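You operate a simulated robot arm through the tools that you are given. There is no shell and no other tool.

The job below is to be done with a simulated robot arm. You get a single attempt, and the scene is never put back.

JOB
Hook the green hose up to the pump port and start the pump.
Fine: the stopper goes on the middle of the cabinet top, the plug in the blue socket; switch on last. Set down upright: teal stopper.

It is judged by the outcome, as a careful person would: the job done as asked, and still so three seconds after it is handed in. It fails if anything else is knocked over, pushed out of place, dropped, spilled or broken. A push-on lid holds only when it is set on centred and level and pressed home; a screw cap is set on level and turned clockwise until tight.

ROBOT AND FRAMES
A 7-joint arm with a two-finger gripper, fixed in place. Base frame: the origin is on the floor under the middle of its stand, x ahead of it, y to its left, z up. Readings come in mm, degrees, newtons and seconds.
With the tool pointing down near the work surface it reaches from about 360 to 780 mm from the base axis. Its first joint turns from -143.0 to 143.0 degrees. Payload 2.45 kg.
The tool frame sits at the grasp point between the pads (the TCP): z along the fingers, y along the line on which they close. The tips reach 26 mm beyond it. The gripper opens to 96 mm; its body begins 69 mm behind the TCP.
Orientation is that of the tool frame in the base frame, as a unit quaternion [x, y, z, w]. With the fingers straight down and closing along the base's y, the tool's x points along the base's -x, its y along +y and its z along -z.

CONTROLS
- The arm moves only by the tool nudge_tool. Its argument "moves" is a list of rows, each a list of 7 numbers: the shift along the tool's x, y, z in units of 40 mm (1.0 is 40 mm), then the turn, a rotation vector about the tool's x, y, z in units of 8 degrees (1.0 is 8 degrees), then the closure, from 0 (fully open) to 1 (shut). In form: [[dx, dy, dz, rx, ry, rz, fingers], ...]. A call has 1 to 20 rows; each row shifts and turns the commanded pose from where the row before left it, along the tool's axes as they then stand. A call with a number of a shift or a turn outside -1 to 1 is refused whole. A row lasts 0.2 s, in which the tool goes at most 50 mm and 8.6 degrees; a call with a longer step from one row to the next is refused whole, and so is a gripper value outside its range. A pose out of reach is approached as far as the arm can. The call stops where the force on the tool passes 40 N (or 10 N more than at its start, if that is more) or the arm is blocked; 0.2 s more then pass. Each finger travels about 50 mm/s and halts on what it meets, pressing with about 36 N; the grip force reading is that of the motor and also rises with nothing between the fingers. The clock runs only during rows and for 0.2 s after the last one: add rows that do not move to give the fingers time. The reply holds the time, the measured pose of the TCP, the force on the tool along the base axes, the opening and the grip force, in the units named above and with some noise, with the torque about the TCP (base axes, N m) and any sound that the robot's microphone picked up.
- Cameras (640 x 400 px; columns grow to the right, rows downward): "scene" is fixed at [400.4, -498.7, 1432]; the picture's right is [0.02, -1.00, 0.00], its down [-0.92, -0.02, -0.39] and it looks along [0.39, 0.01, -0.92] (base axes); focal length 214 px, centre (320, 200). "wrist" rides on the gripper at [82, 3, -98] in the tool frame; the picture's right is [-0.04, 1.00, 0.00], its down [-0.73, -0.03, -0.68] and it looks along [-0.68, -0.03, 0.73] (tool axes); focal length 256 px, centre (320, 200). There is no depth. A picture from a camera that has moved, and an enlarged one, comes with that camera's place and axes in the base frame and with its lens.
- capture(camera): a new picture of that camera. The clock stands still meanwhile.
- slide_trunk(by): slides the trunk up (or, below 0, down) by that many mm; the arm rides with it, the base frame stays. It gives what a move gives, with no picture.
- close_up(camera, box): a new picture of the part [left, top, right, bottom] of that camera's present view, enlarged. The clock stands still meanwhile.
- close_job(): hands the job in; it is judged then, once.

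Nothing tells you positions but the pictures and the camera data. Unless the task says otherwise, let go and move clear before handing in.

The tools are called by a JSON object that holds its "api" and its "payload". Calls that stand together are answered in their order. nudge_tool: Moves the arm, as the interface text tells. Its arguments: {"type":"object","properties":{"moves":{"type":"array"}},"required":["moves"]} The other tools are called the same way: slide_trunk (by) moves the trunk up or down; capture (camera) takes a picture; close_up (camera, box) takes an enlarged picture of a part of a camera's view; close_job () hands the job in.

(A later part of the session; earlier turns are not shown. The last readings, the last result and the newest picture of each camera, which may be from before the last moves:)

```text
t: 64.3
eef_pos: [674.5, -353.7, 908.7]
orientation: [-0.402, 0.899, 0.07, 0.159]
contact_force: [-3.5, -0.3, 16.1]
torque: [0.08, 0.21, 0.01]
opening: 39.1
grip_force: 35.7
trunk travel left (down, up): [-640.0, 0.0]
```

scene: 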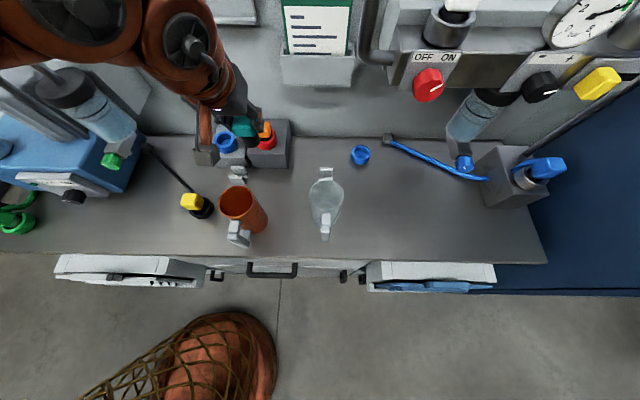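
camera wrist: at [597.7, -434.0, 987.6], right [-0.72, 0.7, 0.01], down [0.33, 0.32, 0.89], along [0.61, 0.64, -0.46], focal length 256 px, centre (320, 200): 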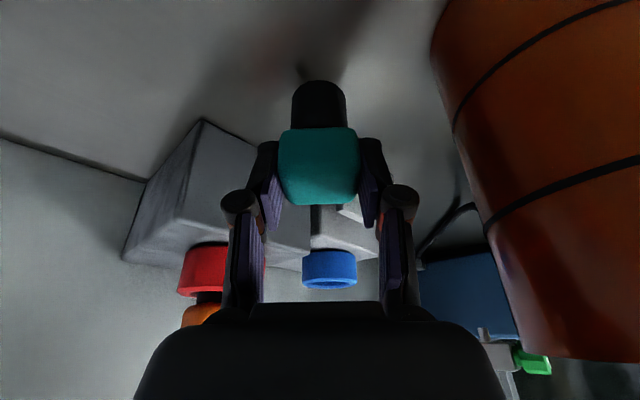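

Contact with the bench is felt at TCP z 908.5, so the bench top is near z 847. I'll ease off slightly and open the fingers part way.

{"api": "nudge_tool", "payload": {"moves": [[-0.0064, 0, -0.0176, 0, 0, 0, 1], [0, 0, 0, 0, 0, 0, 1], [0, 0, 0, 0, 0, 0, 0.5], [0, 0, 0, 0, 0, 0, 0.35], [0, 0, 0, 0, 0, 0, 0.35], [0, 0, 0, 0, 0, 0, 0.35]]}}

{"api": "close_up", "payload": {"camera": "wrist", "box": [200, 40, 440, 220]}}

```text
t: 65.7
eef_pos: [674.3, -354.5, 908.0]
orientation: [-0.402, 0.899, 0.071, 0.159]
contact_force: [0.9, -0.4, 0.4]
torque: [-0.05, -0.01, -0.02]
opening: 62.3
grip_force: 0.1
trunk travel left (down, up): [-640.0, 0.0]
```

```text
2.22 times, centred on (320, 130) of wrist
camera zoom: at [597.6, -434.0, 973.5], right [-0.72, 0.7, 0.01], down [0.33, 0.32, 0.89], along [0.61, 0.64, -0.46], focal length 569 px, centre (320, 356)
```

zoom: 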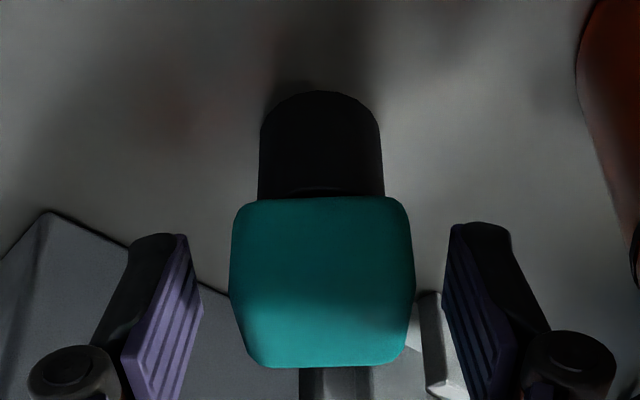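

The stopper stands upright on its own. I'll rise straight up, then turn the hand back.

{"api": "nudge_tool", "payload": {"moves": [[-0.128, 0, -0.3525, 0, 0, 0, 0.35], [-0.2565, 0, -0.705, 0, 0, 0, 0.35], [-0.2565, 0, -0.705, 0, 0, 0, 0.35], [-0.2, 0, -0.55, 0, 0, 0, 0.35], [0, 0, 0, 0.342, 0, 0.94, 0.35], [0, 0, 0, 0.342, 0, 0.94, 0.35], [0, 0, 0, 0.342, 0, 0.94, 0.35], [0, 0, 0, 0.342, 0, 0.94, 0.35], [0, 0, 0, 0.342, 0, 0.94, 0.35], [0, 0, 0, 0.342, 0, 0.94, 0.35], [-0.308, 0, -0.846, 0, 0, 0, 0.35], [-0.308, 0, -0.846, 0, 0, 0, 0.35], [-0.308, 0, -0.846, 0, 0, 0, 0.2]]}}

{"api": "capture", "payload": {"camera": "scene"}}

{"api": "capture", "payload": {"camera": "wrist"}}

```text
t: 68.5
eef_pos: [674.3, -353.1, 1113.8]
orientation: [-0.001, 0.985, 0.0, 0.174]
contact_force: [0.3, 0.2, -0.6]
torque: [0.0, 0.02, 0.02]
opening: 76.8
grip_force: 0.2
trunk travel left (down, up): [-640.0, 0.0]
```

```text
taken
```

scene: 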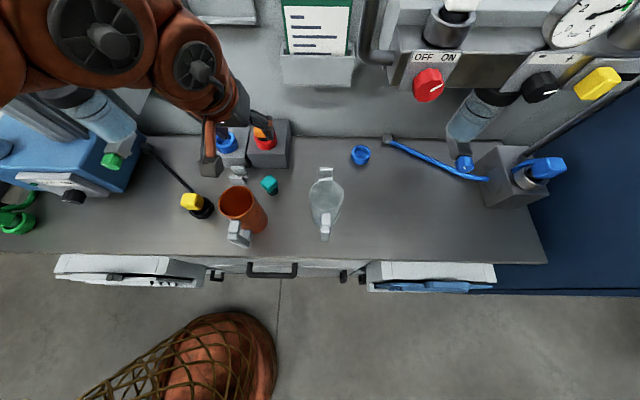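

```text
taken
camera wrist: at [563.5, -350.5, 1178.6], right [0.04, 1.0, 0.01], down [0.46, -0.03, 0.89], along [0.89, -0.03, -0.46], focal length 256 px, centre (320, 200)
```

wrist: 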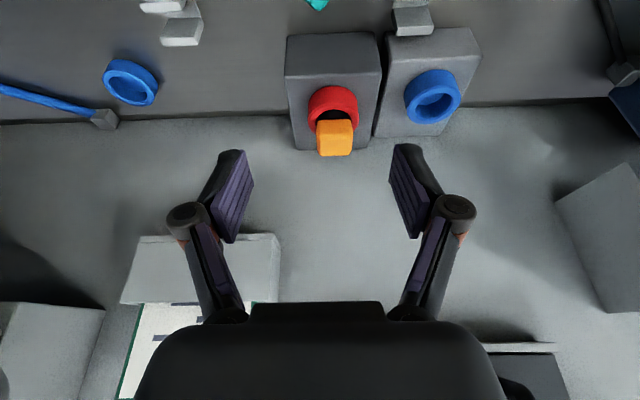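

The stopper now stands in the middle of the bench top between the mugs. While here, I'll take close-ups of the blue socket to fix its position.

{"api": "close_up", "payload": {"camera": "wrist", "box": [370, 20, 490, 150]}}

{"api": "close_up", "payload": {"camera": "scene", "box": [200, 140, 360, 260]}}

```text
3.08 times, centred on (430, 85) of wrist
camera zoom: at [563.5, -350.5, 1178.6], right [0.04, 1.0, 0.01], down [0.46, -0.03, 0.89], along [0.89, -0.03, -0.46], focal length 788 px, centre (-18, 554)
```

zoom: 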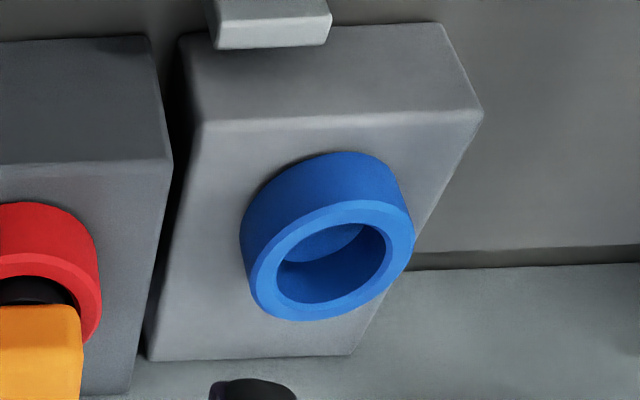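

```text
3.33 times, centred on (280, 200) of scene
camera zoom: at [400.4, -498.7, 1432.0], right [0.02, -1.0, 0.0], down [-0.92, -0.02, -0.39], along [0.39, 0.01, -0.92], focal length 715 px, centre (453, 200)
```

zoom: 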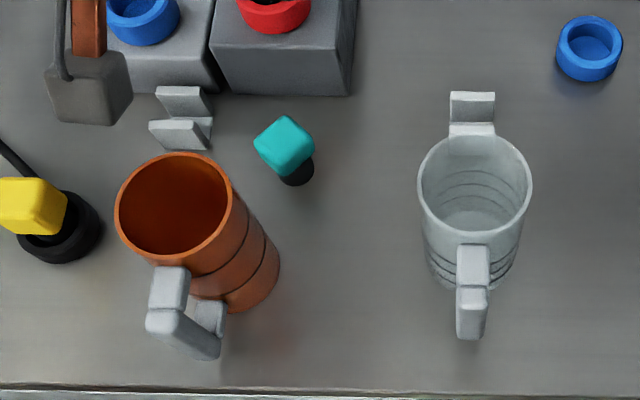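

The stopper stands upright and the other items are undisturbed. Now I'll travel over to the green hose plug at the left front.

{"api": "nudge_tool", "payload": {"moves": [[0.202, 0.949, -0.0735, 0, 0, 0, 0.2], [0.202, 0.949, -0.0735, 0, 0, 0, 0.2], [0.202, 0.949, -0.0735, 0, 0, 0, 0.2], [0.202, 0.949, -0.0735, 0, 0, 0, 0.2], [0.202, 0.949, -0.0735, 0, 0, 0, 0.2], [0.202, 0.949, -0.0735, 0, 0, 0, 0.2], [0.202, 0.949, -0.0735, 0, 0, 0, 0.2], [0.202, 0.949, -0.0735, 0, 0, 0, 0.2], [0.202, 0.949, -0.0735, 0, 0, 0, 0.2], [0.202, 0.949, -0.0735, 0, 0, 0, 0.2], [0.202, 0.949, -0.0735, 0, 0, 0, 0.2], [0.202, 0.949, -0.0735, 0, 0, 0, 0.2], [0.202, 0.949, -0.0735, 0, 0, 0, 0.2], [0.202, 0.949, -0.0735, 0, 0, 0, 0.2], [0.202, 0.949, -0.0735, 0, 0, 0, 0.2], [0.202, 0.949, -0.0735, 0, 0, 0, 0.2], [0.202, 0.949, -0.0735, 0, 0, 0, 0.2], [0.202, 0.949, -0.0735, 0, 0, 0, 0.2]]}}

{"api": "capture", "payload": {"camera": "wrist"}}

```text
t: 72.3
eef_pos: [519.0, 331.6, 1114.5]
orientation: [0.001, 0.985, 0.0, 0.173]
contact_force: [-0.3, -0.5, -0.8]
torque: [0.03, 0.03, 0.04]
opening: 76.7
grip_force: 0.0
trunk travel left (down, up): [-640.0, 0.0]
```

```text
taken
camera wrist: at [408.2, 334.2, 1179.1], right [0.04, 1.0, 0.01], down [0.46, -0.03, 0.89], along [0.89, -0.03, -0.46], focal length 256 px, centre (320, 200)
```

wrist: 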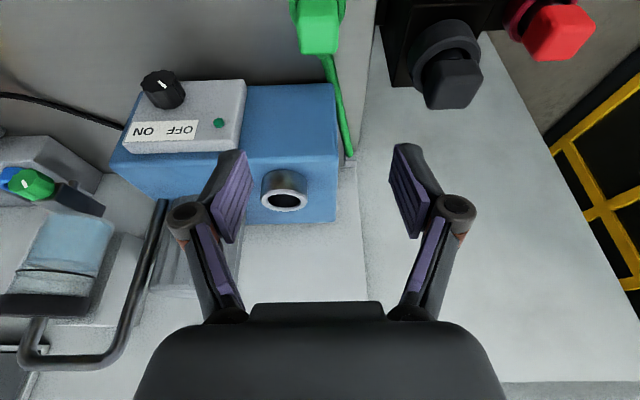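

{"api": "nudge_tool", "payload": {"moves": [[0.604, 0, 0.233, 0, 0, 0, 0.2], [0.604, 0, 0.233, 0, 0, 0, 0.2]]}}

{"api": "close_up", "payload": {"camera": "wrist", "box": [240, 30, 500, 190]}}

{"api": "close_up", "payload": {"camera": "wrist", "box": [270, 40, 370, 140]}}

```text
t: 72.9
eef_pos: [477.3, 330.2, 1080.5]
orientation: [0.0, 0.985, 0.0, 0.174]
contact_force: [0.4, 0.2, -0.3]
torque: [-0.01, 0.03, -0.03]
opening: 77.1
grip_force: 0.1
trunk travel left (down, up): [-640.0, 0.0]
```

```text
2.46 times, centred on (370, 110) of wrist
camera zoom: at [367.2, 332.4, 1145.8], right [0.04, 1.0, 0.01], down [0.46, -0.03, 0.89], along [0.89, -0.03, -0.46], focal length 630 px, centre (197, 422)
```

zoom: 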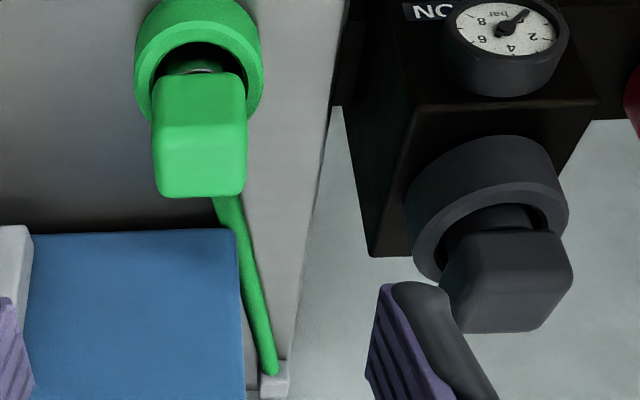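

```text
4.00 times, centred on (320, 90) of wrist
camera zoom: at [367.2, 332.4, 1145.8], right [0.04, 1.0, 0.01], down [0.46, -0.03, 0.89], along [0.89, -0.03, -0.46], focal length 1024 px, centre (320, 640)
```

zoom: 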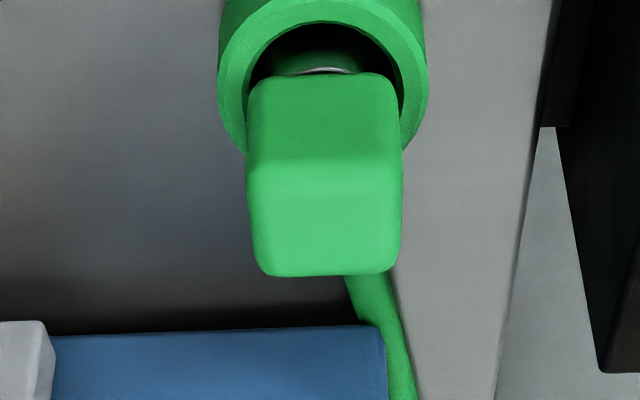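

The green plug's head top is at about (555, 330, 928). I'll take a lower side view to see how tall the head is and where the collar rim lies.

{"api": "nudge_tool", "payload": {"moves": [[0.533, 0, 0.605, 0, 0, 0, 0.2], [0.533, 0, 0.605, 0, 0, 0, 0.2], [0.533, 0, 0.605, 0, 0, 0, 0.2], [0.533, 0, 0.605, 0, 0, 0, 0.2]]}}

{"api": "capture", "payload": {"camera": "wrist"}}

{"api": "close_up", "payload": {"camera": "wrist", "box": [260, 130, 380, 260]}}

```text
t: 73.9
eef_pos: [432.0, 331.0, 958.5]
orientation: [0.0, 0.985, 0.0, 0.174]
contact_force: [-0.1, -0.6, -0.3]
torque: [0.0, -0.02, 0.01]
opening: 76.9
grip_force: 0.1
trunk travel left (down, up): [-640.0, 0.0]
```

```text
taken
camera wrist: at [321.6, 332.6, 1024.0], right [0.04, 1.0, 0.01], down [0.46, -0.03, 0.89], along [0.89, -0.03, -0.46], focal length 256 px, centre (320, 200)
```

wrist: 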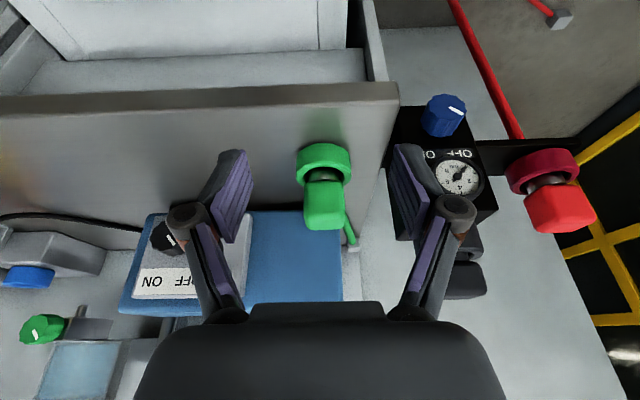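

```text
3.08 times, centred on (320, 195) of wrist
camera zoom: at [321.6, 332.6, 1024.0], right [0.04, 1.0, 0.01], down [0.46, -0.03, 0.89], along [0.89, -0.03, -0.46], focal length 788 px, centre (320, 215)
```

zoom: 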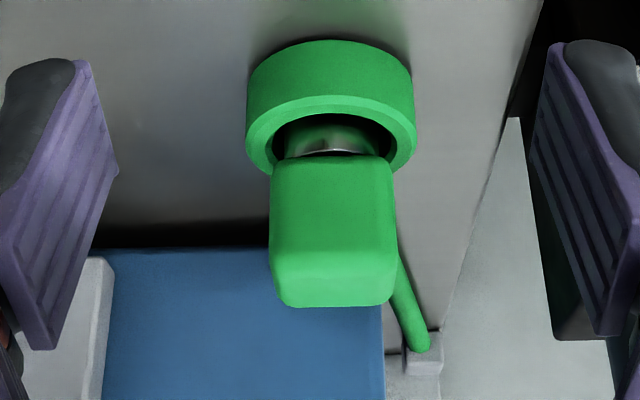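

The green plug's head spans z 894 to 929 and its collar rim is at z 878, so there's plenty of head to grip. I'll move above it with the fingers partly open, because the black device is close on the left.

{"api": "nudge_tool", "payload": {"moves": [[-0.274, 0, -0.752, 0, 0, 0, 0.37], [-0.7226, 0, 0.263, 0, 0, 0, 0.37], [-0.7226, 0, 0.263, 0, 0, 0, 0.37], [-0.7226, 0, 0.263, 0, 0, 0, 0.37], [-0.7226, 0, 0.263, 0, 0, 0, 0.37], [0, 0, 0, 0, 0, 0, 0.37]]}}

{"api": "capture", "payload": {"camera": "wrist"}}

```text
t: 75.3
eef_pos: [554.0, 325.6, 991.0]
orientation: [-0.001, 0.985, 0.0, 0.174]
contact_force: [0.1, -0.2, 0.9]
torque: [-0.02, 0.01, -0.01]
opening: 60.5
grip_force: 0.0
trunk travel left (down, up): [-640.0, 0.0]
```

```text
taken
camera wrist: at [443.8, 328.6, 1056.0], right [0.04, 1.0, 0.01], down [0.46, -0.03, 0.89], along [0.89, -0.03, -0.46], focal length 256 px, centre (320, 200)
```

wrist: 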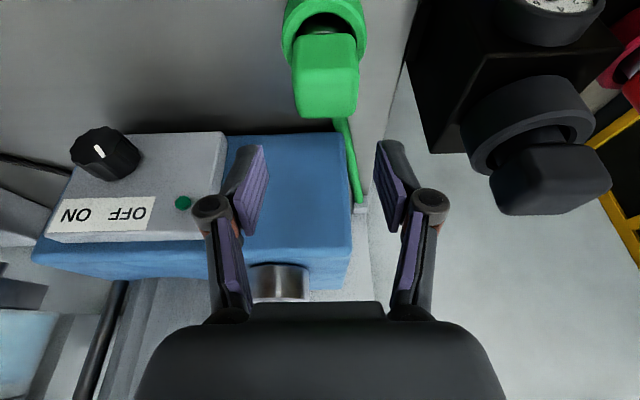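

{"api": "nudge_tool", "payload": {"moves": [[0.206, 0.05, 0.604, 0, 0, 0, 0.37], [0.206, 0.05, 0.604, 0, 0, 0, 0.37], [0, 0, 0, 0, 0, 0, 0.37]]}}

{"api": "capture", "payload": {"camera": "wrist"}}

```text
t: 76.1
eef_pos: [554.4, 330.9, 941.0]
orientation: [0.0, 0.985, 0.001, 0.173]
contact_force: [0.1, -0.3, -0.7]
torque: [0.0, 0.0, 0.01]
opening: 60.3
grip_force: 0.0
trunk travel left (down, up): [-640.0, 0.0]
```

```text
taken
camera wrist: at [443.9, 334.1, 1007.1], right [0.04, 1.0, 0.01], down [0.46, -0.03, 0.89], along [0.89, -0.03, -0.46], focal length 256 px, centre (320, 200)
```

wrist: 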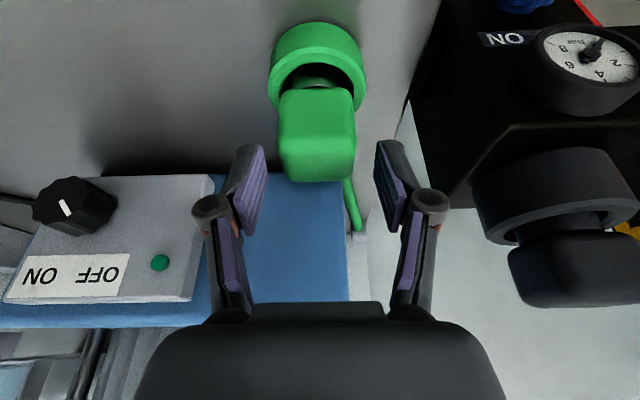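

{"api": "nudge_tool", "payload": {"moves": [[0.124, -0.04, 0.341, 0, 0, 0, 0.37], [0.124, 0, 0.341, 0, 0, 0, 0.37], [0, 0, 0, 0, 0, 0, 0.37]]}}

{"api": "close_up", "payload": {"camera": "wrist", "box": [200, 60, 440, 260]}}

```text
t: 76.9
eef_pos: [555.3, 331.5, 913.0]
orientation: [-0.001, 0.985, 0.0, 0.174]
contact_force: [0.5, 1.0, 0.8]
torque: [0.02, 0.01, -0.03]
opening: 60.3
grip_force: 0.0
trunk travel left (down, up): [-640.0, 0.0]
```

```text
2.00 times, centred on (320, 160) of wrist
camera zoom: at [444.6, 334.2, 977.8], right [0.04, 1.0, 0.01], down [0.46, -0.03, 0.89], along [0.89, -0.03, -0.46], focal length 512 px, centre (320, 280)
```

zoom: 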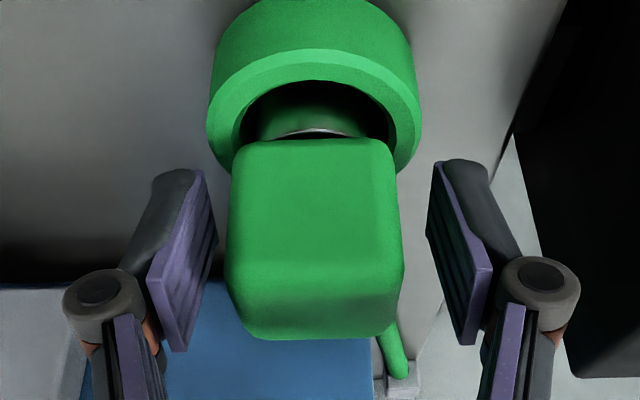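

{"api": "nudge_tool", "payload": {"moves": [[0, 0, 0, 0, 0, 0, 1], [0, 0, 0, 0, 0, 0, 1], [0, 0, 0, 0, 0, 0, 1], [0, 0, 0, 0, 0, 0, 1], [0, 0, 0, 0, 0, 0, 1]]}}

{"api": "nudge_tool", "payload": {"moves": [[-0.0342, 0, -0.094, 0, 0, 0, 1], [-0.0342, 0, -0.094, 0, 0, 0, 1], [-0.0342, 0, -0.094, 0, 0, 0, 1], [-0.0342, 0, -0.094, 0, 0, 0, 1]]}}

{"api": "close_up", "payload": {"camera": "wrist", "box": [200, 60, 440, 260]}}

```text
t: 78.1
eef_pos: [555.8, 331.4, 912.8]
orientation: [0.0, 0.985, 0.001, 0.174]
contact_force: [-0.5, 0.7, 0.4]
torque: [-0.02, 0.01, -0.01]
opening: 39.3
grip_force: 36.0
trunk travel left (down, up): [-640.0, 0.0]
```

```text
t: 79.1
eef_pos: [556.1, 331.2, 928.2]
orientation: [0.0, 0.985, 0.001, 0.174]
contact_force: [0.3, 0.6, -0.8]
torque: [-0.02, 0.02, 0.0]
opening: 39.4
grip_force: 35.6
trunk travel left (down, up): [-640.0, 0.0]
```

```text
2.00 times, centred on (320, 160) of wrist
camera zoom: at [445.5, 334.6, 993.5], right [0.04, 1.0, 0.01], down [0.46, -0.03, 0.89], along [0.89, -0.03, -0.46], focal length 512 px, centre (320, 280)
```

zoom: 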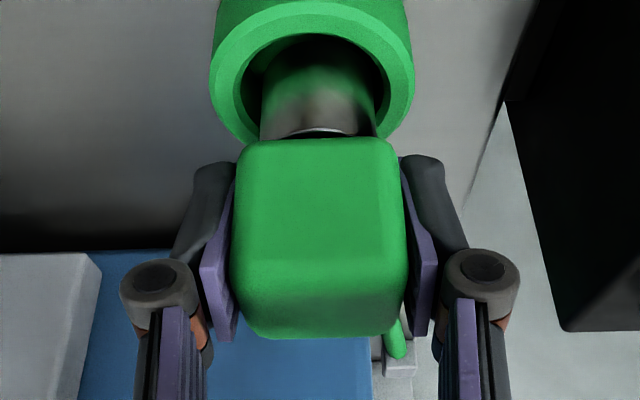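

The plug is coming up without slipping. I'll lift further to clear its holder.

{"api": "nudge_tool", "payload": {"moves": [[-0.0684, 0, -0.188, 0, 0, 0, 1], [-0.0684, 0, -0.188, 0, 0, 0, 1], [-0.0684, 0, -0.188, 0, 0, 0, 1], [-0.0684, 0, -0.188, 0, 0, 0, 1], [-0.171, 0, -0.47, 0, 0, 0, 1], [-0.171, 0, -0.47, 0, 0, 0, 1]]}}

{"api": "capture", "payload": {"camera": "wrist"}}

{"api": "capture", "payload": {"camera": "scene"}}

```text
t: 80.5
eef_pos: [555.2, 335.1, 1000.3]
orientation: [-0.001, 0.985, 0.001, 0.174]
contact_force: [0.1, 0.4, -1.9]
torque: [0.01, 0.0, 0.01]
opening: 39.5
grip_force: 36.1
trunk travel left (down, up): [-640.0, 0.0]
```

```text
taken
camera wrist: at [444.8, 337.0, 1064.9], right [0.04, 1.0, 0.01], down [0.46, -0.03, 0.89], along [0.89, -0.03, -0.46], focal length 256 px, centre (320, 200)
```

wrist: 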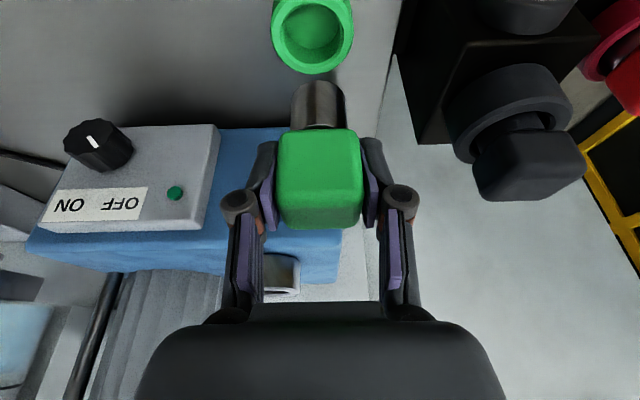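

```text
taken
```

scene: 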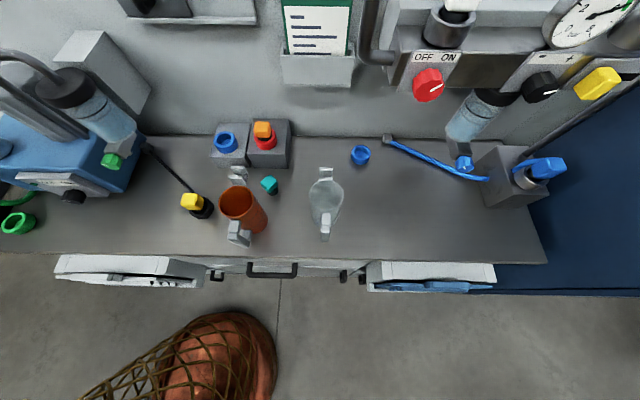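

The hose plug is free of its holder, with a silver shaft about 41 mm long. I'll raise it and bring it in line with the port.

{"api": "nudge_tool", "payload": {"moves": [[-0.299, -0.3375, -0.8225, 0, 0, 0, 1], [-0.299, -0.3375, -0.8225, 0, 0, 0, 1], [-0.299, -0.3375, -0.8225, 0, 0, 0, 1], [-0.299, -0.3375, -0.8225, 0, 0, 0, 1], [-0.7, 0, 0.255, 0, 0, 0, 1], [-0.7, 0, 0.255, 0, 0, 0, 1]]}}

{"api": "capture", "payload": {"camera": "wrist"}}

```text
t: 81.9
eef_pos: [613.4, 282.1, 1137.7]
orientation: [-0.001, 0.985, 0.001, 0.175]
contact_force: [0.2, -0.5, -0.4]
torque: [0.0, 0.01, 0.03]
opening: 39.4
grip_force: 36.1
trunk travel left (down, up): [-640.0, 0.0]
```

```text
taken
camera wrist: at [502.6, 284.1, 1202.9], right [0.04, 1.0, 0.01], down [0.46, -0.03, 0.89], along [0.89, -0.03, -0.46], focal length 256 px, centre (320, 200)
```

wrist: 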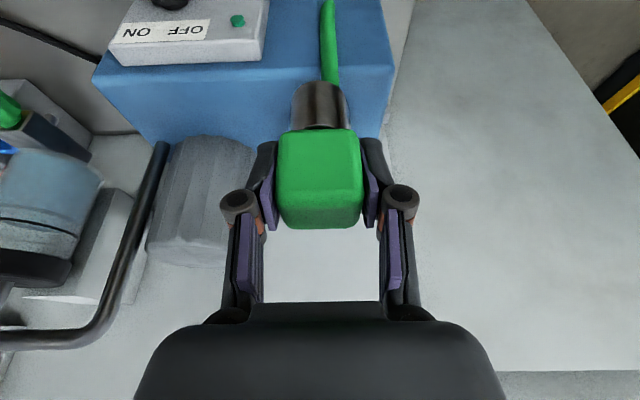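

{"api": "close_up", "payload": {"camera": "wrist", "box": [220, 0, 420, 150]}}

{"api": "capture", "payload": {"camera": "scene"}}

{"api": "close_up", "payload": {"camera": "scene", "box": [0, 50, 160, 250]}}

```text
2.67 times, centred on (320, 75) of wrist
camera zoom: at [502.6, 284.1, 1202.9], right [0.04, 1.0, 0.01], down [0.46, -0.03, 0.89], along [0.89, -0.03, -0.46], focal length 683 px, centre (320, 533)
```

zoom: 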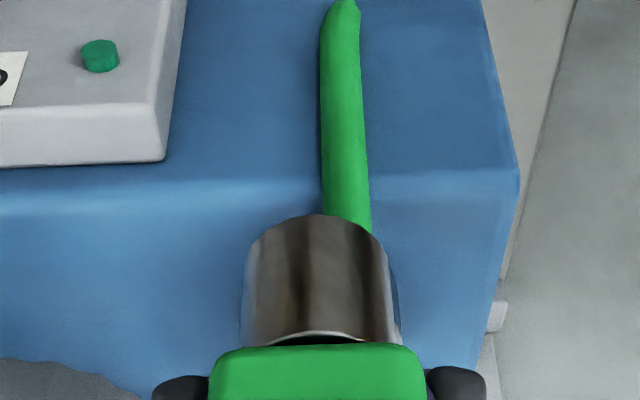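

```text
taken
```

scene: 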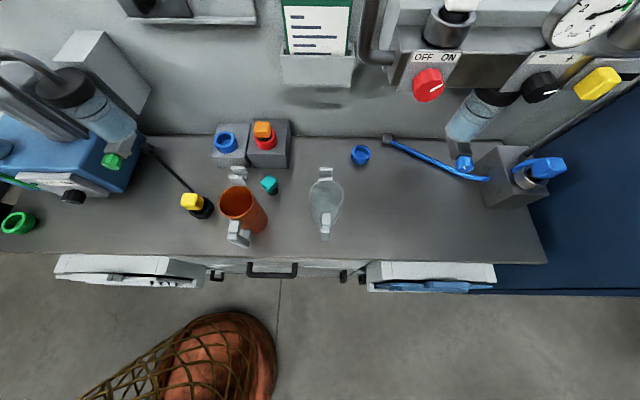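

```text
2.00 times, centred on (80, 150) of scene
camera zoom: at [400.4, -498.7, 1432.0], right [0.02, -1.0, 0.0], down [-0.92, -0.02, -0.39], along [0.39, 0.01, -0.92], focal length 429 px, centre (800, 300)
```

zoom: 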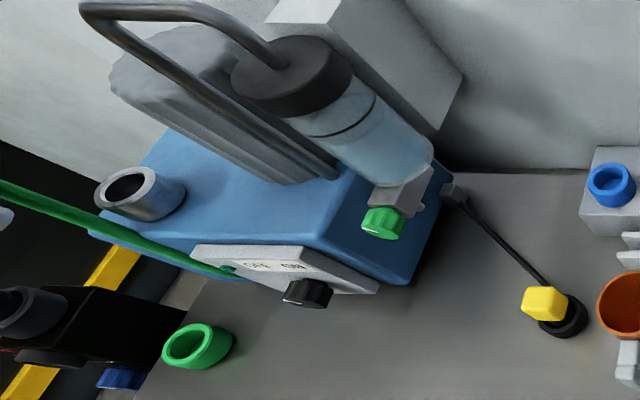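

The hose simply hangs down from the plug toward its anchor. Before inserting, I'll measure the open port precisely from the scene camera.

{"api": "close_up", "payload": {"camera": "scene", "box": [0, 120, 10, 170]}}

```text
8.00 times, centred on (5, 145) of scene
camera zoom: at [400.4, -498.7, 1432.0], right [0.02, -1.0, 0.0], down [-0.92, -0.02, -0.39], along [0.39, 0.01, -0.92], focal length 1716 px, centre (2840, 640)
```

zoom: 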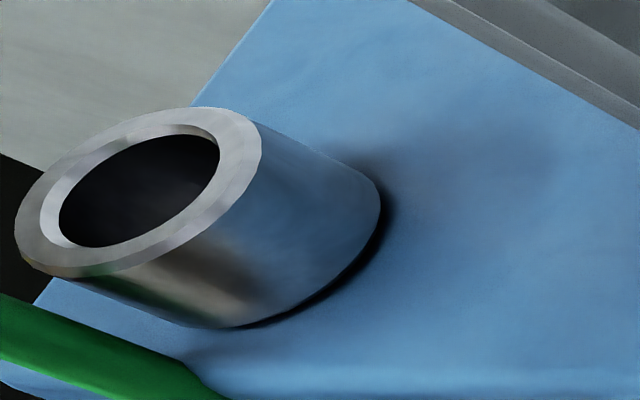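

{"api": "nudge_tool", "payload": {"moves": [[-0.611, -0.01, 0.222, 0, 0, 0, 1], [-0.611, -0.01, 0.222, 0, 0, 0, 1], [-0.611, -0.01, 0.222, 0, 0, 0, 1], [0.19, 0, 0.52, 0, 0, 0, 1], [0, 0, 0, 0, 0, 0, 1]]}}

{"api": "close_up", "payload": {"camera": "scene", "box": [0, 110, 10, 170]}}

{"api": "close_up", "payload": {"camera": "wrist", "box": [220, 30, 420, 180]}}

```text
t: 83.1
eef_pos: [693.0, 277.5, 1117.1]
orientation: [-0.002, 0.985, 0.0, 0.173]
contact_force: [-0.1, 1.2, -1.1]
torque: [0.04, 0.01, -0.04]
opening: 39.1
grip_force: 36.1
trunk travel left (down, up): [-640.0, 0.0]
```

```text
6.67 times, centred on (5, 140) of scene
camera zoom: at [400.4, -498.7, 1432.0], right [0.02, -1.0, 0.0], down [-0.92, -0.02, -0.39], along [0.39, 0.01, -0.92], focal length 1430 px, centre (2420, 600)
```

zoom: 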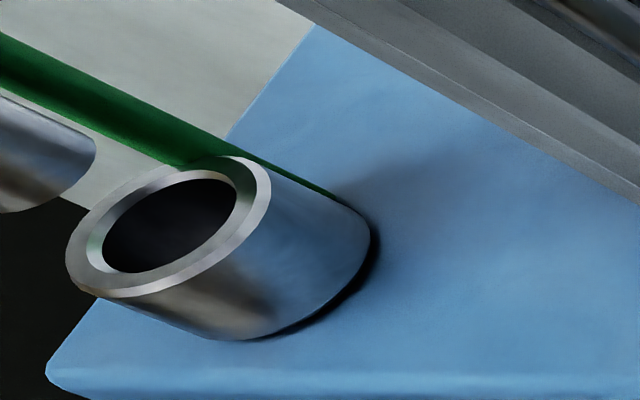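

```text
2.67 times, centred on (320, 105) of wrist
camera zoom: at [582.0, 281.1, 1182.2], right [0.04, 1.0, 0.01], down [0.46, -0.03, 0.89], along [0.89, -0.03, -0.46], focal length 683 px, centre (320, 453)
```

zoom: 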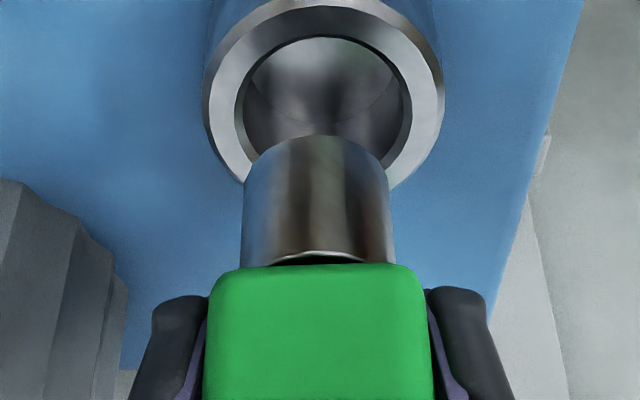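

The plug is nearly over the port. Measured together in both views, it needs about +1.3 mm in x and +2 mm in y. I'll correct and lower to just above the rim.

{"api": "nudge_tool", "payload": {"moves": [[0.0788, 0.025, 0.264, 0, 0, 0, 1], [0.0788, 0.025, 0.264, 0, 0, 0, 1], [0, 0, 0, 0, 0, 0, 1]]}}

{"api": "close_up", "payload": {"camera": "scene", "box": [0, 110, 10, 170]}}

{"api": "close_up", "payload": {"camera": "wrist", "box": [220, 30, 420, 180]}}

```text
t: 83.9
eef_pos: [694.4, 278.9, 1093.0]
orientation: [-0.001, 0.985, 0.0, 0.174]
contact_force: [-0.1, -0.5, -1.1]
torque: [0.03, -0.01, 0.03]
opening: 39.4
grip_force: 36.1
trunk travel left (down, up): [-640.0, 0.0]
```

```text
6.67 times, centred on (5, 140) of scene
camera zoom: at [400.4, -498.7, 1432.0], right [0.02, -1.0, 0.0], down [-0.92, -0.02, -0.39], along [0.39, 0.01, -0.92], focal length 1430 px, centre (2420, 600)
```

zoom: 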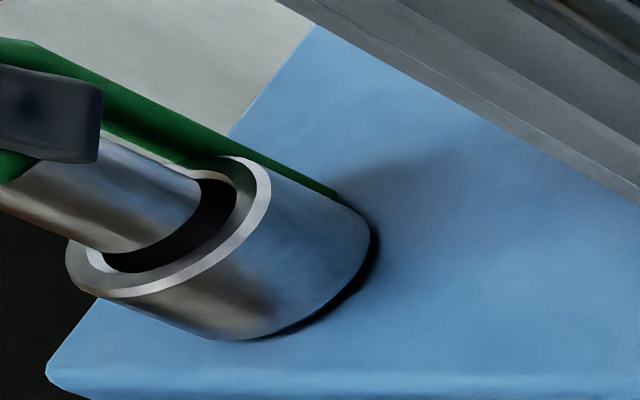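

```text
2.67 times, centred on (320, 105) of wrist
camera zoom: at [584.1, 282.0, 1158.7], right [0.04, 1.0, 0.01], down [0.46, -0.03, 0.89], along [0.89, -0.03, -0.46], focal length 683 px, centre (320, 453)
```

zoom: 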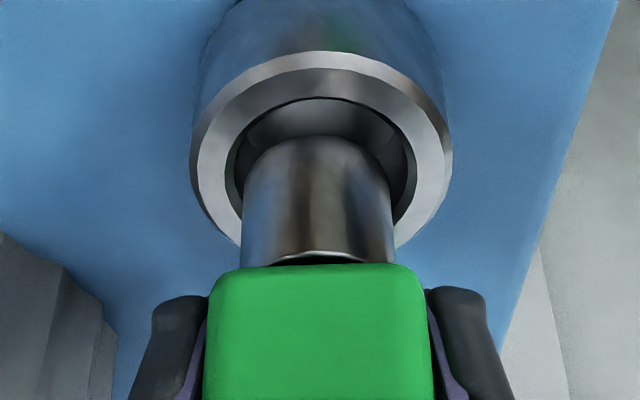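

The plug is aligned to within about a millimetre. I'll lower it into the port in small steps and watch the force.

{"api": "nudge_tool", "payload": {"moves": [[0.0342, 0.018, 0.094, 0, 0, 0, 1], [0.0342, 0, 0.094, 0, 0, 0, 1], [0.0342, 0, 0.094, 0, 0, 0, 1], [0, 0, 0, 0, 0, 0, 1]]}}

{"api": "close_up", "payload": {"camera": "scene", "box": [0, 110, 10, 170]}}

{"api": "close_up", "payload": {"camera": "wrist", "box": [220, 30, 420, 180]}}

```text
t: 84.9
eef_pos: [695.3, 281.2, 1081.7]
orientation: [-0.001, 0.985, 0.0, 0.174]
contact_force: [-0.9, 0.6, -1.3]
torque: [-0.01, -0.01, -0.02]
opening: 39.7
grip_force: 36.4
trunk travel left (down, up): [-640.0, 0.0]
```

```text
6.67 times, centred on (5, 140) of scene
camera zoom: at [400.4, -498.7, 1432.0], right [0.02, -1.0, 0.0], down [-0.92, -0.02, -0.39], along [0.39, 0.01, -0.92], focal length 1430 px, centre (2420, 600)
```

zoom: 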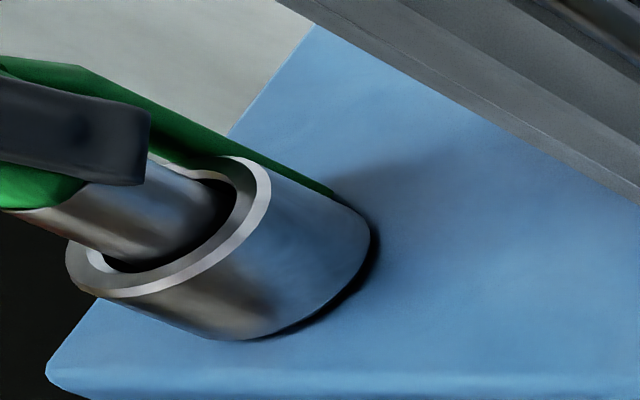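

```text
2.67 times, centred on (320, 105) of wrist
camera zoom: at [584.4, 283.5, 1147.4], right [0.04, 1.0, 0.01], down [0.46, -0.03, 0.89], along [0.89, -0.03, -0.46], focal length 683 px, centre (320, 453)
```

zoom: 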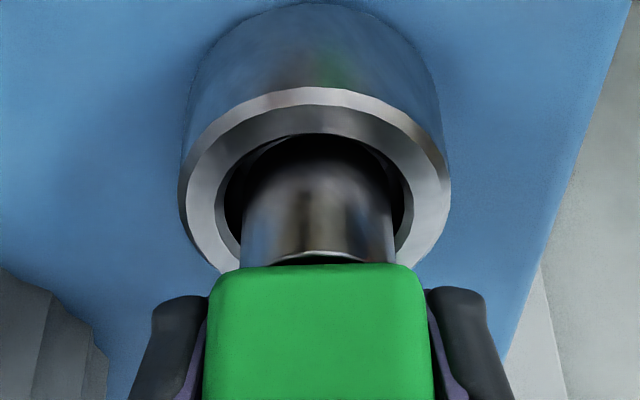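

{"api": "nudge_tool", "payload": {"moves": [[0.0178, -0.012, 0.1, 0, 0, 0, 1], [0.0342, 0, 0.094, 0, 0, 0, 1], [0.0342, 0, 0.094, 0, 0, 0, 1], [0, 0, 0, 0, 0, 0, 1]]}}

{"api": "nudge_tool", "payload": {"moves": [[0.0257, 0, 0.0705, 0, 0, 0, 1], [0, 0, 0, 0, 0, 0, 1]]}}

{"api": "close_up", "payload": {"camera": "wrist", "box": [220, 30, 420, 180]}}

```text
t: 85.9
eef_pos: [695.2, 278.9, 1071.2]
orientation: [0.0, 0.985, -0.001, 0.173]
contact_force: [0.4, -0.1, -1.8]
torque: [-0.03, 0.0, 0.01]
opening: 39.0
grip_force: 35.9
trunk travel left (down, up): [-640.0, 0.0]
```

```text
t: 86.5
eef_pos: [695.8, 277.6, 1067.1]
orientation: [-0.002, 0.985, 0.001, 0.174]
contact_force: [0.0, -0.3, -1.4]
torque: [-0.03, 0.01, 0.01]
opening: 39.4
grip_force: 36.1
trunk travel left (down, up): [-640.0, 0.0]
```

```text
2.67 times, centred on (320, 105) of wrist
camera zoom: at [585.1, 282.2, 1132.4], right [0.04, 1.0, 0.01], down [0.46, -0.03, 0.89], along [0.89, -0.03, -0.46], focal length 683 px, centre (320, 453)
```

zoom: 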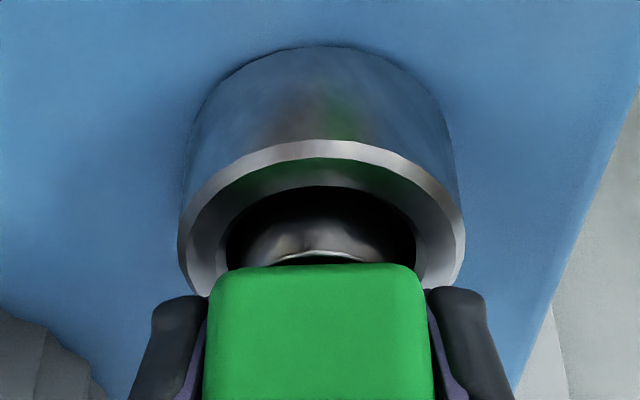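

{"api": "nudge_tool", "payload": {"moves": [[0.0171, 0.02, 0.047, 0, 0, 0, 1], [0, 0, 0, 0, 0, 0, 1]]}}

{"api": "nudge_tool", "payload": {"moves": [[0.0171, 0, 0.047, 0, 0, 0, 1], [0, 0, 0, 0, 0, 0, 1]]}}

{"api": "close_up", "payload": {"camera": "wrist", "box": [220, 30, 420, 180]}}

{"api": "close_up", "payload": {"camera": "scene", "box": [0, 110, 10, 170]}}

```text
t: 87.1
eef_pos: [695.8, 279.5, 1064.7]
orientation: [-0.001, 0.985, -0.001, 0.173]
contact_force: [0.1, 0.1, -1.9]
torque: [-0.03, -0.01, 0.04]
opening: 39.4
grip_force: 35.7
trunk travel left (down, up): [-640.0, 0.0]
```

```text
t: 87.7
eef_pos: [695.1, 279.0, 1064.3]
orientation: [-0.001, 0.985, 0.001, 0.173]
contact_force: [0.5, -0.5, -1.0]
torque: [0.01, 0.03, 0.05]
opening: 39.6
grip_force: 36.2
trunk travel left (down, up): [-640.0, 0.0]
```

```text
2.67 times, centred on (320, 105) of wrist
camera zoom: at [585.3, 283.7, 1129.3], right [0.04, 1.0, 0.01], down [0.46, -0.03, 0.89], along [0.89, -0.03, -0.46], focal length 683 px, centre (320, 453)
```

zoom: 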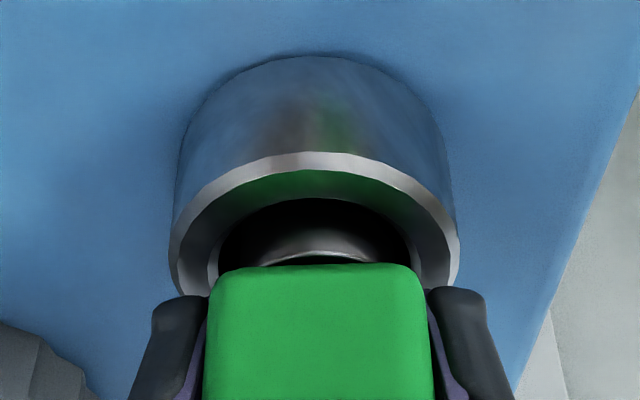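

```text
6.67 times, centred on (5, 140) of scene
camera zoom: at [400.4, -498.7, 1432.0], right [0.02, -1.0, 0.0], down [-0.92, -0.02, -0.39], along [0.39, 0.01, -0.92], focal length 1430 px, centre (2420, 600)
```

zoom: 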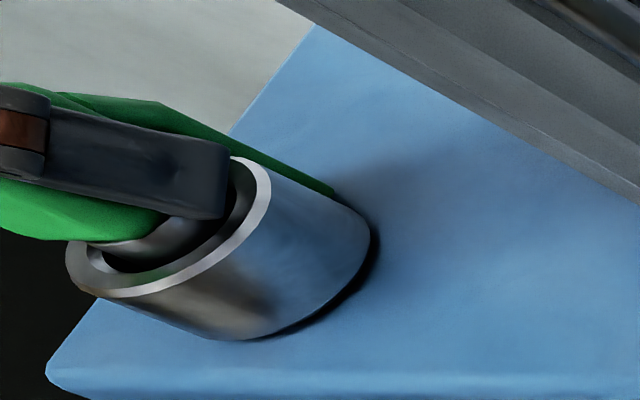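

{"api": "nudge_tool", "payload": {"moves": [[0.0128, 0.01, 0.035, 0, 0, 0, 1], [0, 0, 0, 0, 0, 0, 1]]}}

{"api": "nudge_tool", "payload": {"moves": [[0.0128, 0, 0.035, 0, 0, 0, 1], [0, 0, 0, 0, 0, 0, 1]]}}

```text
t: 88.3
eef_pos: [696.8, 281.7, 1062.5]
orientation: [-0.001, 0.985, 0.001, 0.174]
contact_force: [-0.4, 0.3, 0.4]
torque: [-0.01, 0.02, -0.03]
opening: 39.6
grip_force: 36.5
trunk travel left (down, up): [-640.0, 0.0]
```

```text
t: 88.9
eef_pos: [696.7, 279.7, 1061.7]
orientation: [0.0, 0.985, 0.0, 0.175]
contact_force: [-1.5, -2.5, 13.9]
torque: [-0.13, 0.24, -0.01]
opening: 39.4
grip_force: 35.9
trunk travel left (down, up): [-640.0, 0.0]
```

{"api": "close_up", "payload": {"camera": "scene", "box": [0, 110, 10, 170]}}

{"api": "close_up", "payload": {"camera": "wrist", "box": [220, 60, 420, 260]}}

```text
6.67 times, centred on (5, 140) of scene
camera zoom: at [400.4, -498.7, 1432.0], right [0.02, -1.0, 0.0], down [-0.92, -0.02, -0.39], along [0.39, 0.01, -0.92], focal length 1430 px, centre (2420, 600)
```

zoom: 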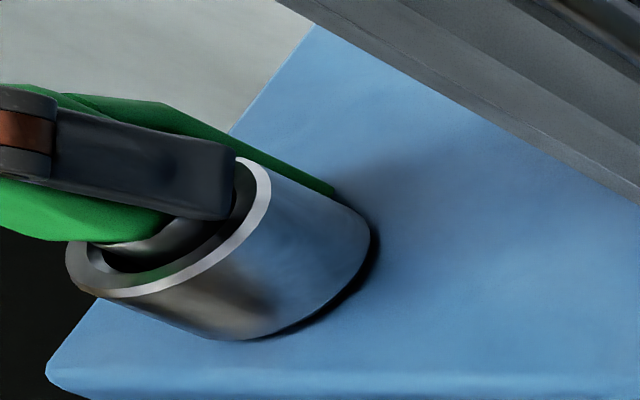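

```text
2.00 times, centred on (320, 160) of wrist
camera zoom: at [585.7, 284.0, 1127.7], right [0.04, 1.0, 0.01], down [0.46, -0.03, 0.89], along [0.89, -0.03, -0.46], focal length 512 px, centre (320, 280)
```

zoom: 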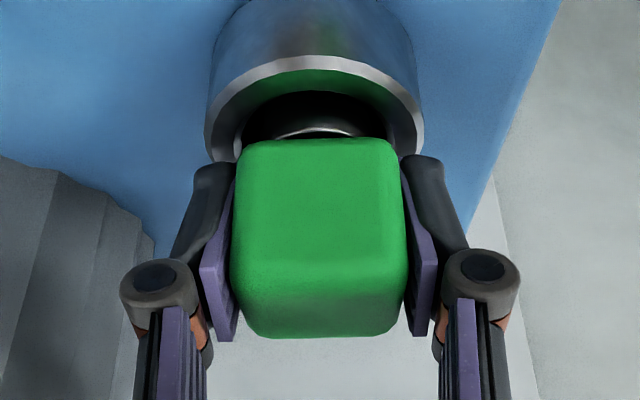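

It meets resistance just where a seated shaft should bottom out. I'll press a little more.

{"api": "nudge_tool", "payload": {"moves": [[0.0086, 0, 0.0235, 0, 0, 0, 1], [0, 0, 0, 0, 0, 0, 1]]}}

{"api": "nudge_tool", "payload": {"moves": [[0.0086, 0, 0.0235, 0, 0, 0, 1], [0, 0, 0, 0, 0, 0, 1]]}}

{"api": "close_up", "payload": {"camera": "wrist", "box": [220, 60, 420, 260]}}

```text
t: 89.5
eef_pos: [696.6, 280.9, 1062.8]
orientation: [-0.001, 0.985, 0.0, 0.175]
contact_force: [2.6, -1.4, 24.2]
torque: [-0.12, -0.03, 0.02]
opening: 39.5
grip_force: 35.9
trunk travel left (down, up): [-640.0, 0.0]
```

```text
t: 90.1
eef_pos: [696.8, 281.1, 1061.9]
orientation: [0.0, 0.985, 0.001, 0.175]
contact_force: [8.6, 2.1, 31.1]
torque: [0.06, -0.47, 0.02]
opening: 39.5
grip_force: 35.7
trunk travel left (down, up): [-640.0, 0.0]
```

```text
2.00 times, centred on (320, 160) of wrist
camera zoom: at [585.4, 283.8, 1126.2], right [0.04, 1.0, 0.02], down [0.45, -0.03, 0.89], along [0.89, -0.02, -0.45], focal length 512 px, centre (320, 280)
```

zoom: 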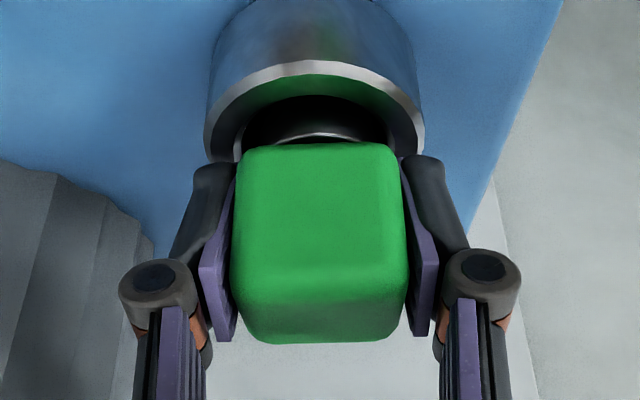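

The plug has bottomed with about 30 N through it. I'll ease the push, open the fingers, and check how it sits.

{"api": "nudge_tool", "payload": {"moves": [[-0.0128, 0, -0.035, 0, 0, 0, 1], [0, 0, 0, 0, 0, 0, 0.5], [0, 0, 0, 0, 0, 0, 0.3], [0, 0, 0, 0, 0, 0, 0.3]]}}

{"api": "close_up", "payload": {"camera": "wrist", "box": [220, 60, 420, 260]}}

{"api": "close_up", "payload": {"camera": "scene", "box": [0, 100, 10, 180]}}

```text
t: 91.1
eef_pos: [695.5, 279.9, 1059.7]
orientation: [-0.001, 0.985, -0.001, 0.173]
contact_force: [-0.7, 0.6, 0.1]
torque: [0.02, 0.04, -0.04]
opening: 67.1
grip_force: 0.0
trunk travel left (down, up): [-640.0, 0.0]
```

```text
2.00 times, centred on (320, 160) of wrist
camera zoom: at [585.4, 283.8, 1125.3], right [0.04, 1.0, 0.01], down [0.46, -0.03, 0.89], along [0.89, -0.03, -0.46], focal length 512 px, centre (320, 280)
```

zoom: 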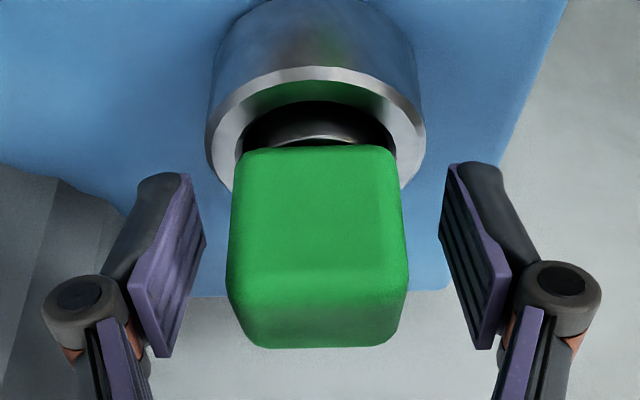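

```text
5.00 times, centred on (5, 140) of scene
camera zoom: at [400.4, -498.7, 1432.0], right [0.02, -1.0, 0.0], down [-0.92, -0.02, -0.39], along [0.39, 0.01, -0.92], focal length 1072 px, centre (1895, 500)
```

zoom: 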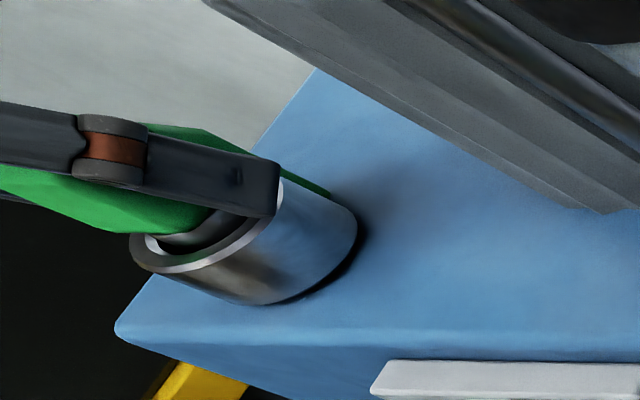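

The plug sits level in the port. I'll rise above it, close the fingers, and press down on the head to make sure it's fully home.

{"api": "nudge_tool", "payload": {"moves": [[-0.15, 0, -0.411, 0, 0, 0, 0.3], [-0.299, 0, -0.8225, 0, 0, 0, 0.3], [-0.15, 0, -0.411, 0, 0, 0, 0.3], [0, 0, 0, 0, 0, 0, 1], [0, 0, 0, 0, 0, 0, 1], [0, 0, 0, 0, 0, 0, 1], [0, 0, 0, 0, 0, 0, 1]]}}

{"api": "capture", "payload": {"camera": "wrist"}}

{"api": "close_up", "payload": {"camera": "scene", "box": [0, 100, 10, 180]}}

```text
t: 92.7
eef_pos: [696.0, 280.7, 1130.2]
orientation: [-0.001, 0.985, 0.001, 0.174]
contact_force: [-0.3, -0.3, -0.3]
torque: [0.02, 0.01, -0.02]
opening: 0.0
grip_force: 23.0
trunk travel left (down, up): [-640.0, 0.0]
```

```text
taken
camera wrist: at [585.6, 284.1, 1196.6], right [0.04, 1.0, 0.01], down [0.46, -0.03, 0.89], along [0.89, -0.03, -0.46], focal length 256 px, centre (320, 200)
```

wrist: 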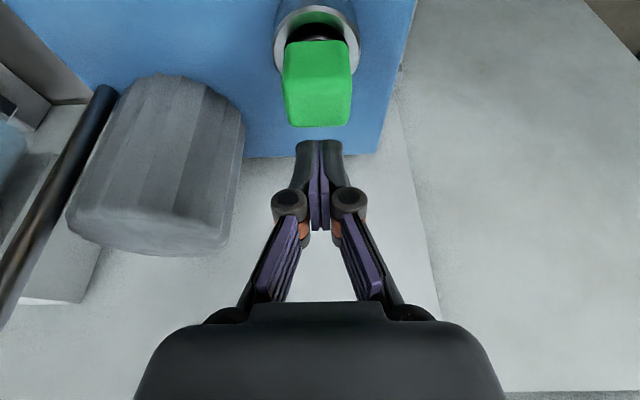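

```text
5.00 times, centred on (5, 140) of scene
camera zoom: at [400.4, -498.7, 1432.0], right [0.02, -1.0, 0.0], down [-0.92, -0.02, -0.39], along [0.39, 0.01, -0.92], focal length 1072 px, centre (1895, 500)
```

zoom: 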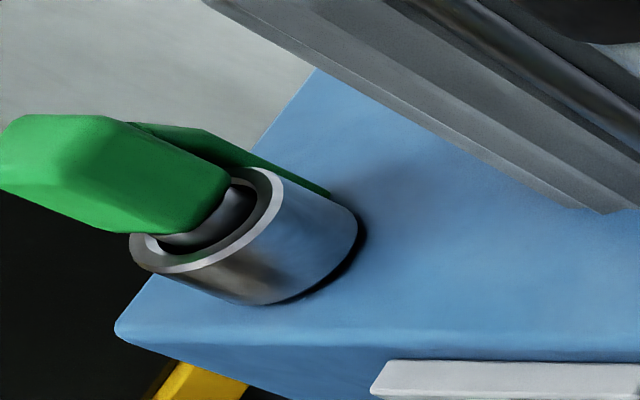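

{"api": "nudge_tool", "payload": {"moves": [[0.163, 0, 0.34, 0, 0, 0, 1], [0.0257, 0, 0.0705, 0, 0, 0, 1], [0.0257, 0, 0.0705, 0, 0, 0, 1], [0, 0, 0, 0, 0, 0, 1]]}}

{"api": "capture", "payload": {"camera": "wrist"}}

```text
t: 93.7
eef_pos: [694.5, 281.0, 1110.0]
orientation: [-0.001, 0.985, 0.0, 0.174]
contact_force: [-0.2, 0.0, -0.3]
torque: [-0.03, -0.02, 0.0]
opening: 0.0
grip_force: 28.1
trunk travel left (down, up): [-640.0, 0.0]
```

```text
taken
camera wrist: at [584.2, 283.8, 1175.4], right [0.04, 1.0, 0.01], down [0.46, -0.03, 0.89], along [0.89, -0.03, -0.46], focal length 256 px, centre (320, 200)
```

wrist: 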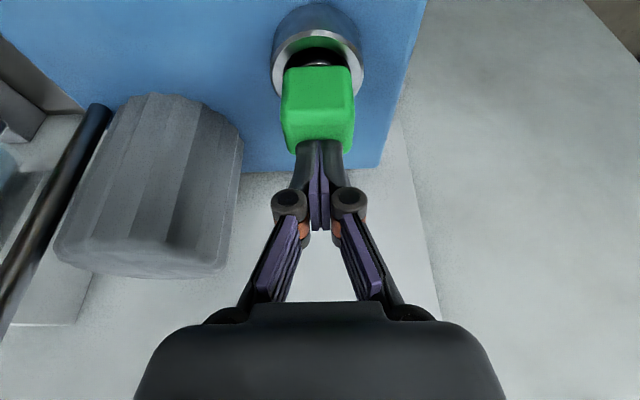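

{"api": "nudge_tool", "payload": {"moves": [[0.0171, 0, 0.047, 0, 0, 0, 1], [0.0171, 0, 0.047, 0, 0, 0, 1], [0, 0, 0, 0, 0, 0, 1]]}}

{"api": "nudge_tool", "payload": {"moves": [[0.0171, 0, 0.047, 0, 0, 0, 1], [0, 0, 0, 0, 0, 0, 1]]}}

{"api": "nudge_tool", "payload": {"moves": [[0.0171, 0, 0.047, 0, 0, 0, 1], [0, 0, 0, 0, 0, 0, 1]]}}

```text
t: 94.5
eef_pos: [694.4, 280.1, 1109.5]
orientation: [-0.002, 0.985, 0.001, 0.175]
contact_force: [3.6, 3.1, 22.2]
torque: [0.07, -0.05, -0.04]
opening: 6.0
grip_force: 28.2
trunk travel left (down, up): [-640.0, 0.0]
```

```text
t: 95.1
eef_pos: [695.5, 280.8, 1108.2]
orientation: [0.0, 0.984, 0.002, 0.179]
contact_force: [-3.1, -0.6, 13.6]
torque: [0.02, 0.14, 0.01]
opening: 5.8
grip_force: 28.0
trunk travel left (down, up): [-640.0, 0.0]
stopped in row 2: the force on the tool passed its limit at 42 N (the readings are from after the stop); the commanded pose is now the measured one
```

```text
t: 95.7
eef_pos: [695.1, 280.3, 1107.3]
orientation: [-0.001, 0.984, 0.001, 0.18]
contact_force: [-2.2, -0.2, 34.8]
torque: [0.0, 0.13, -0.03]
opening: 6.2
grip_force: 28.3
trunk travel left (down, up): [-640.0, 0.0]
```

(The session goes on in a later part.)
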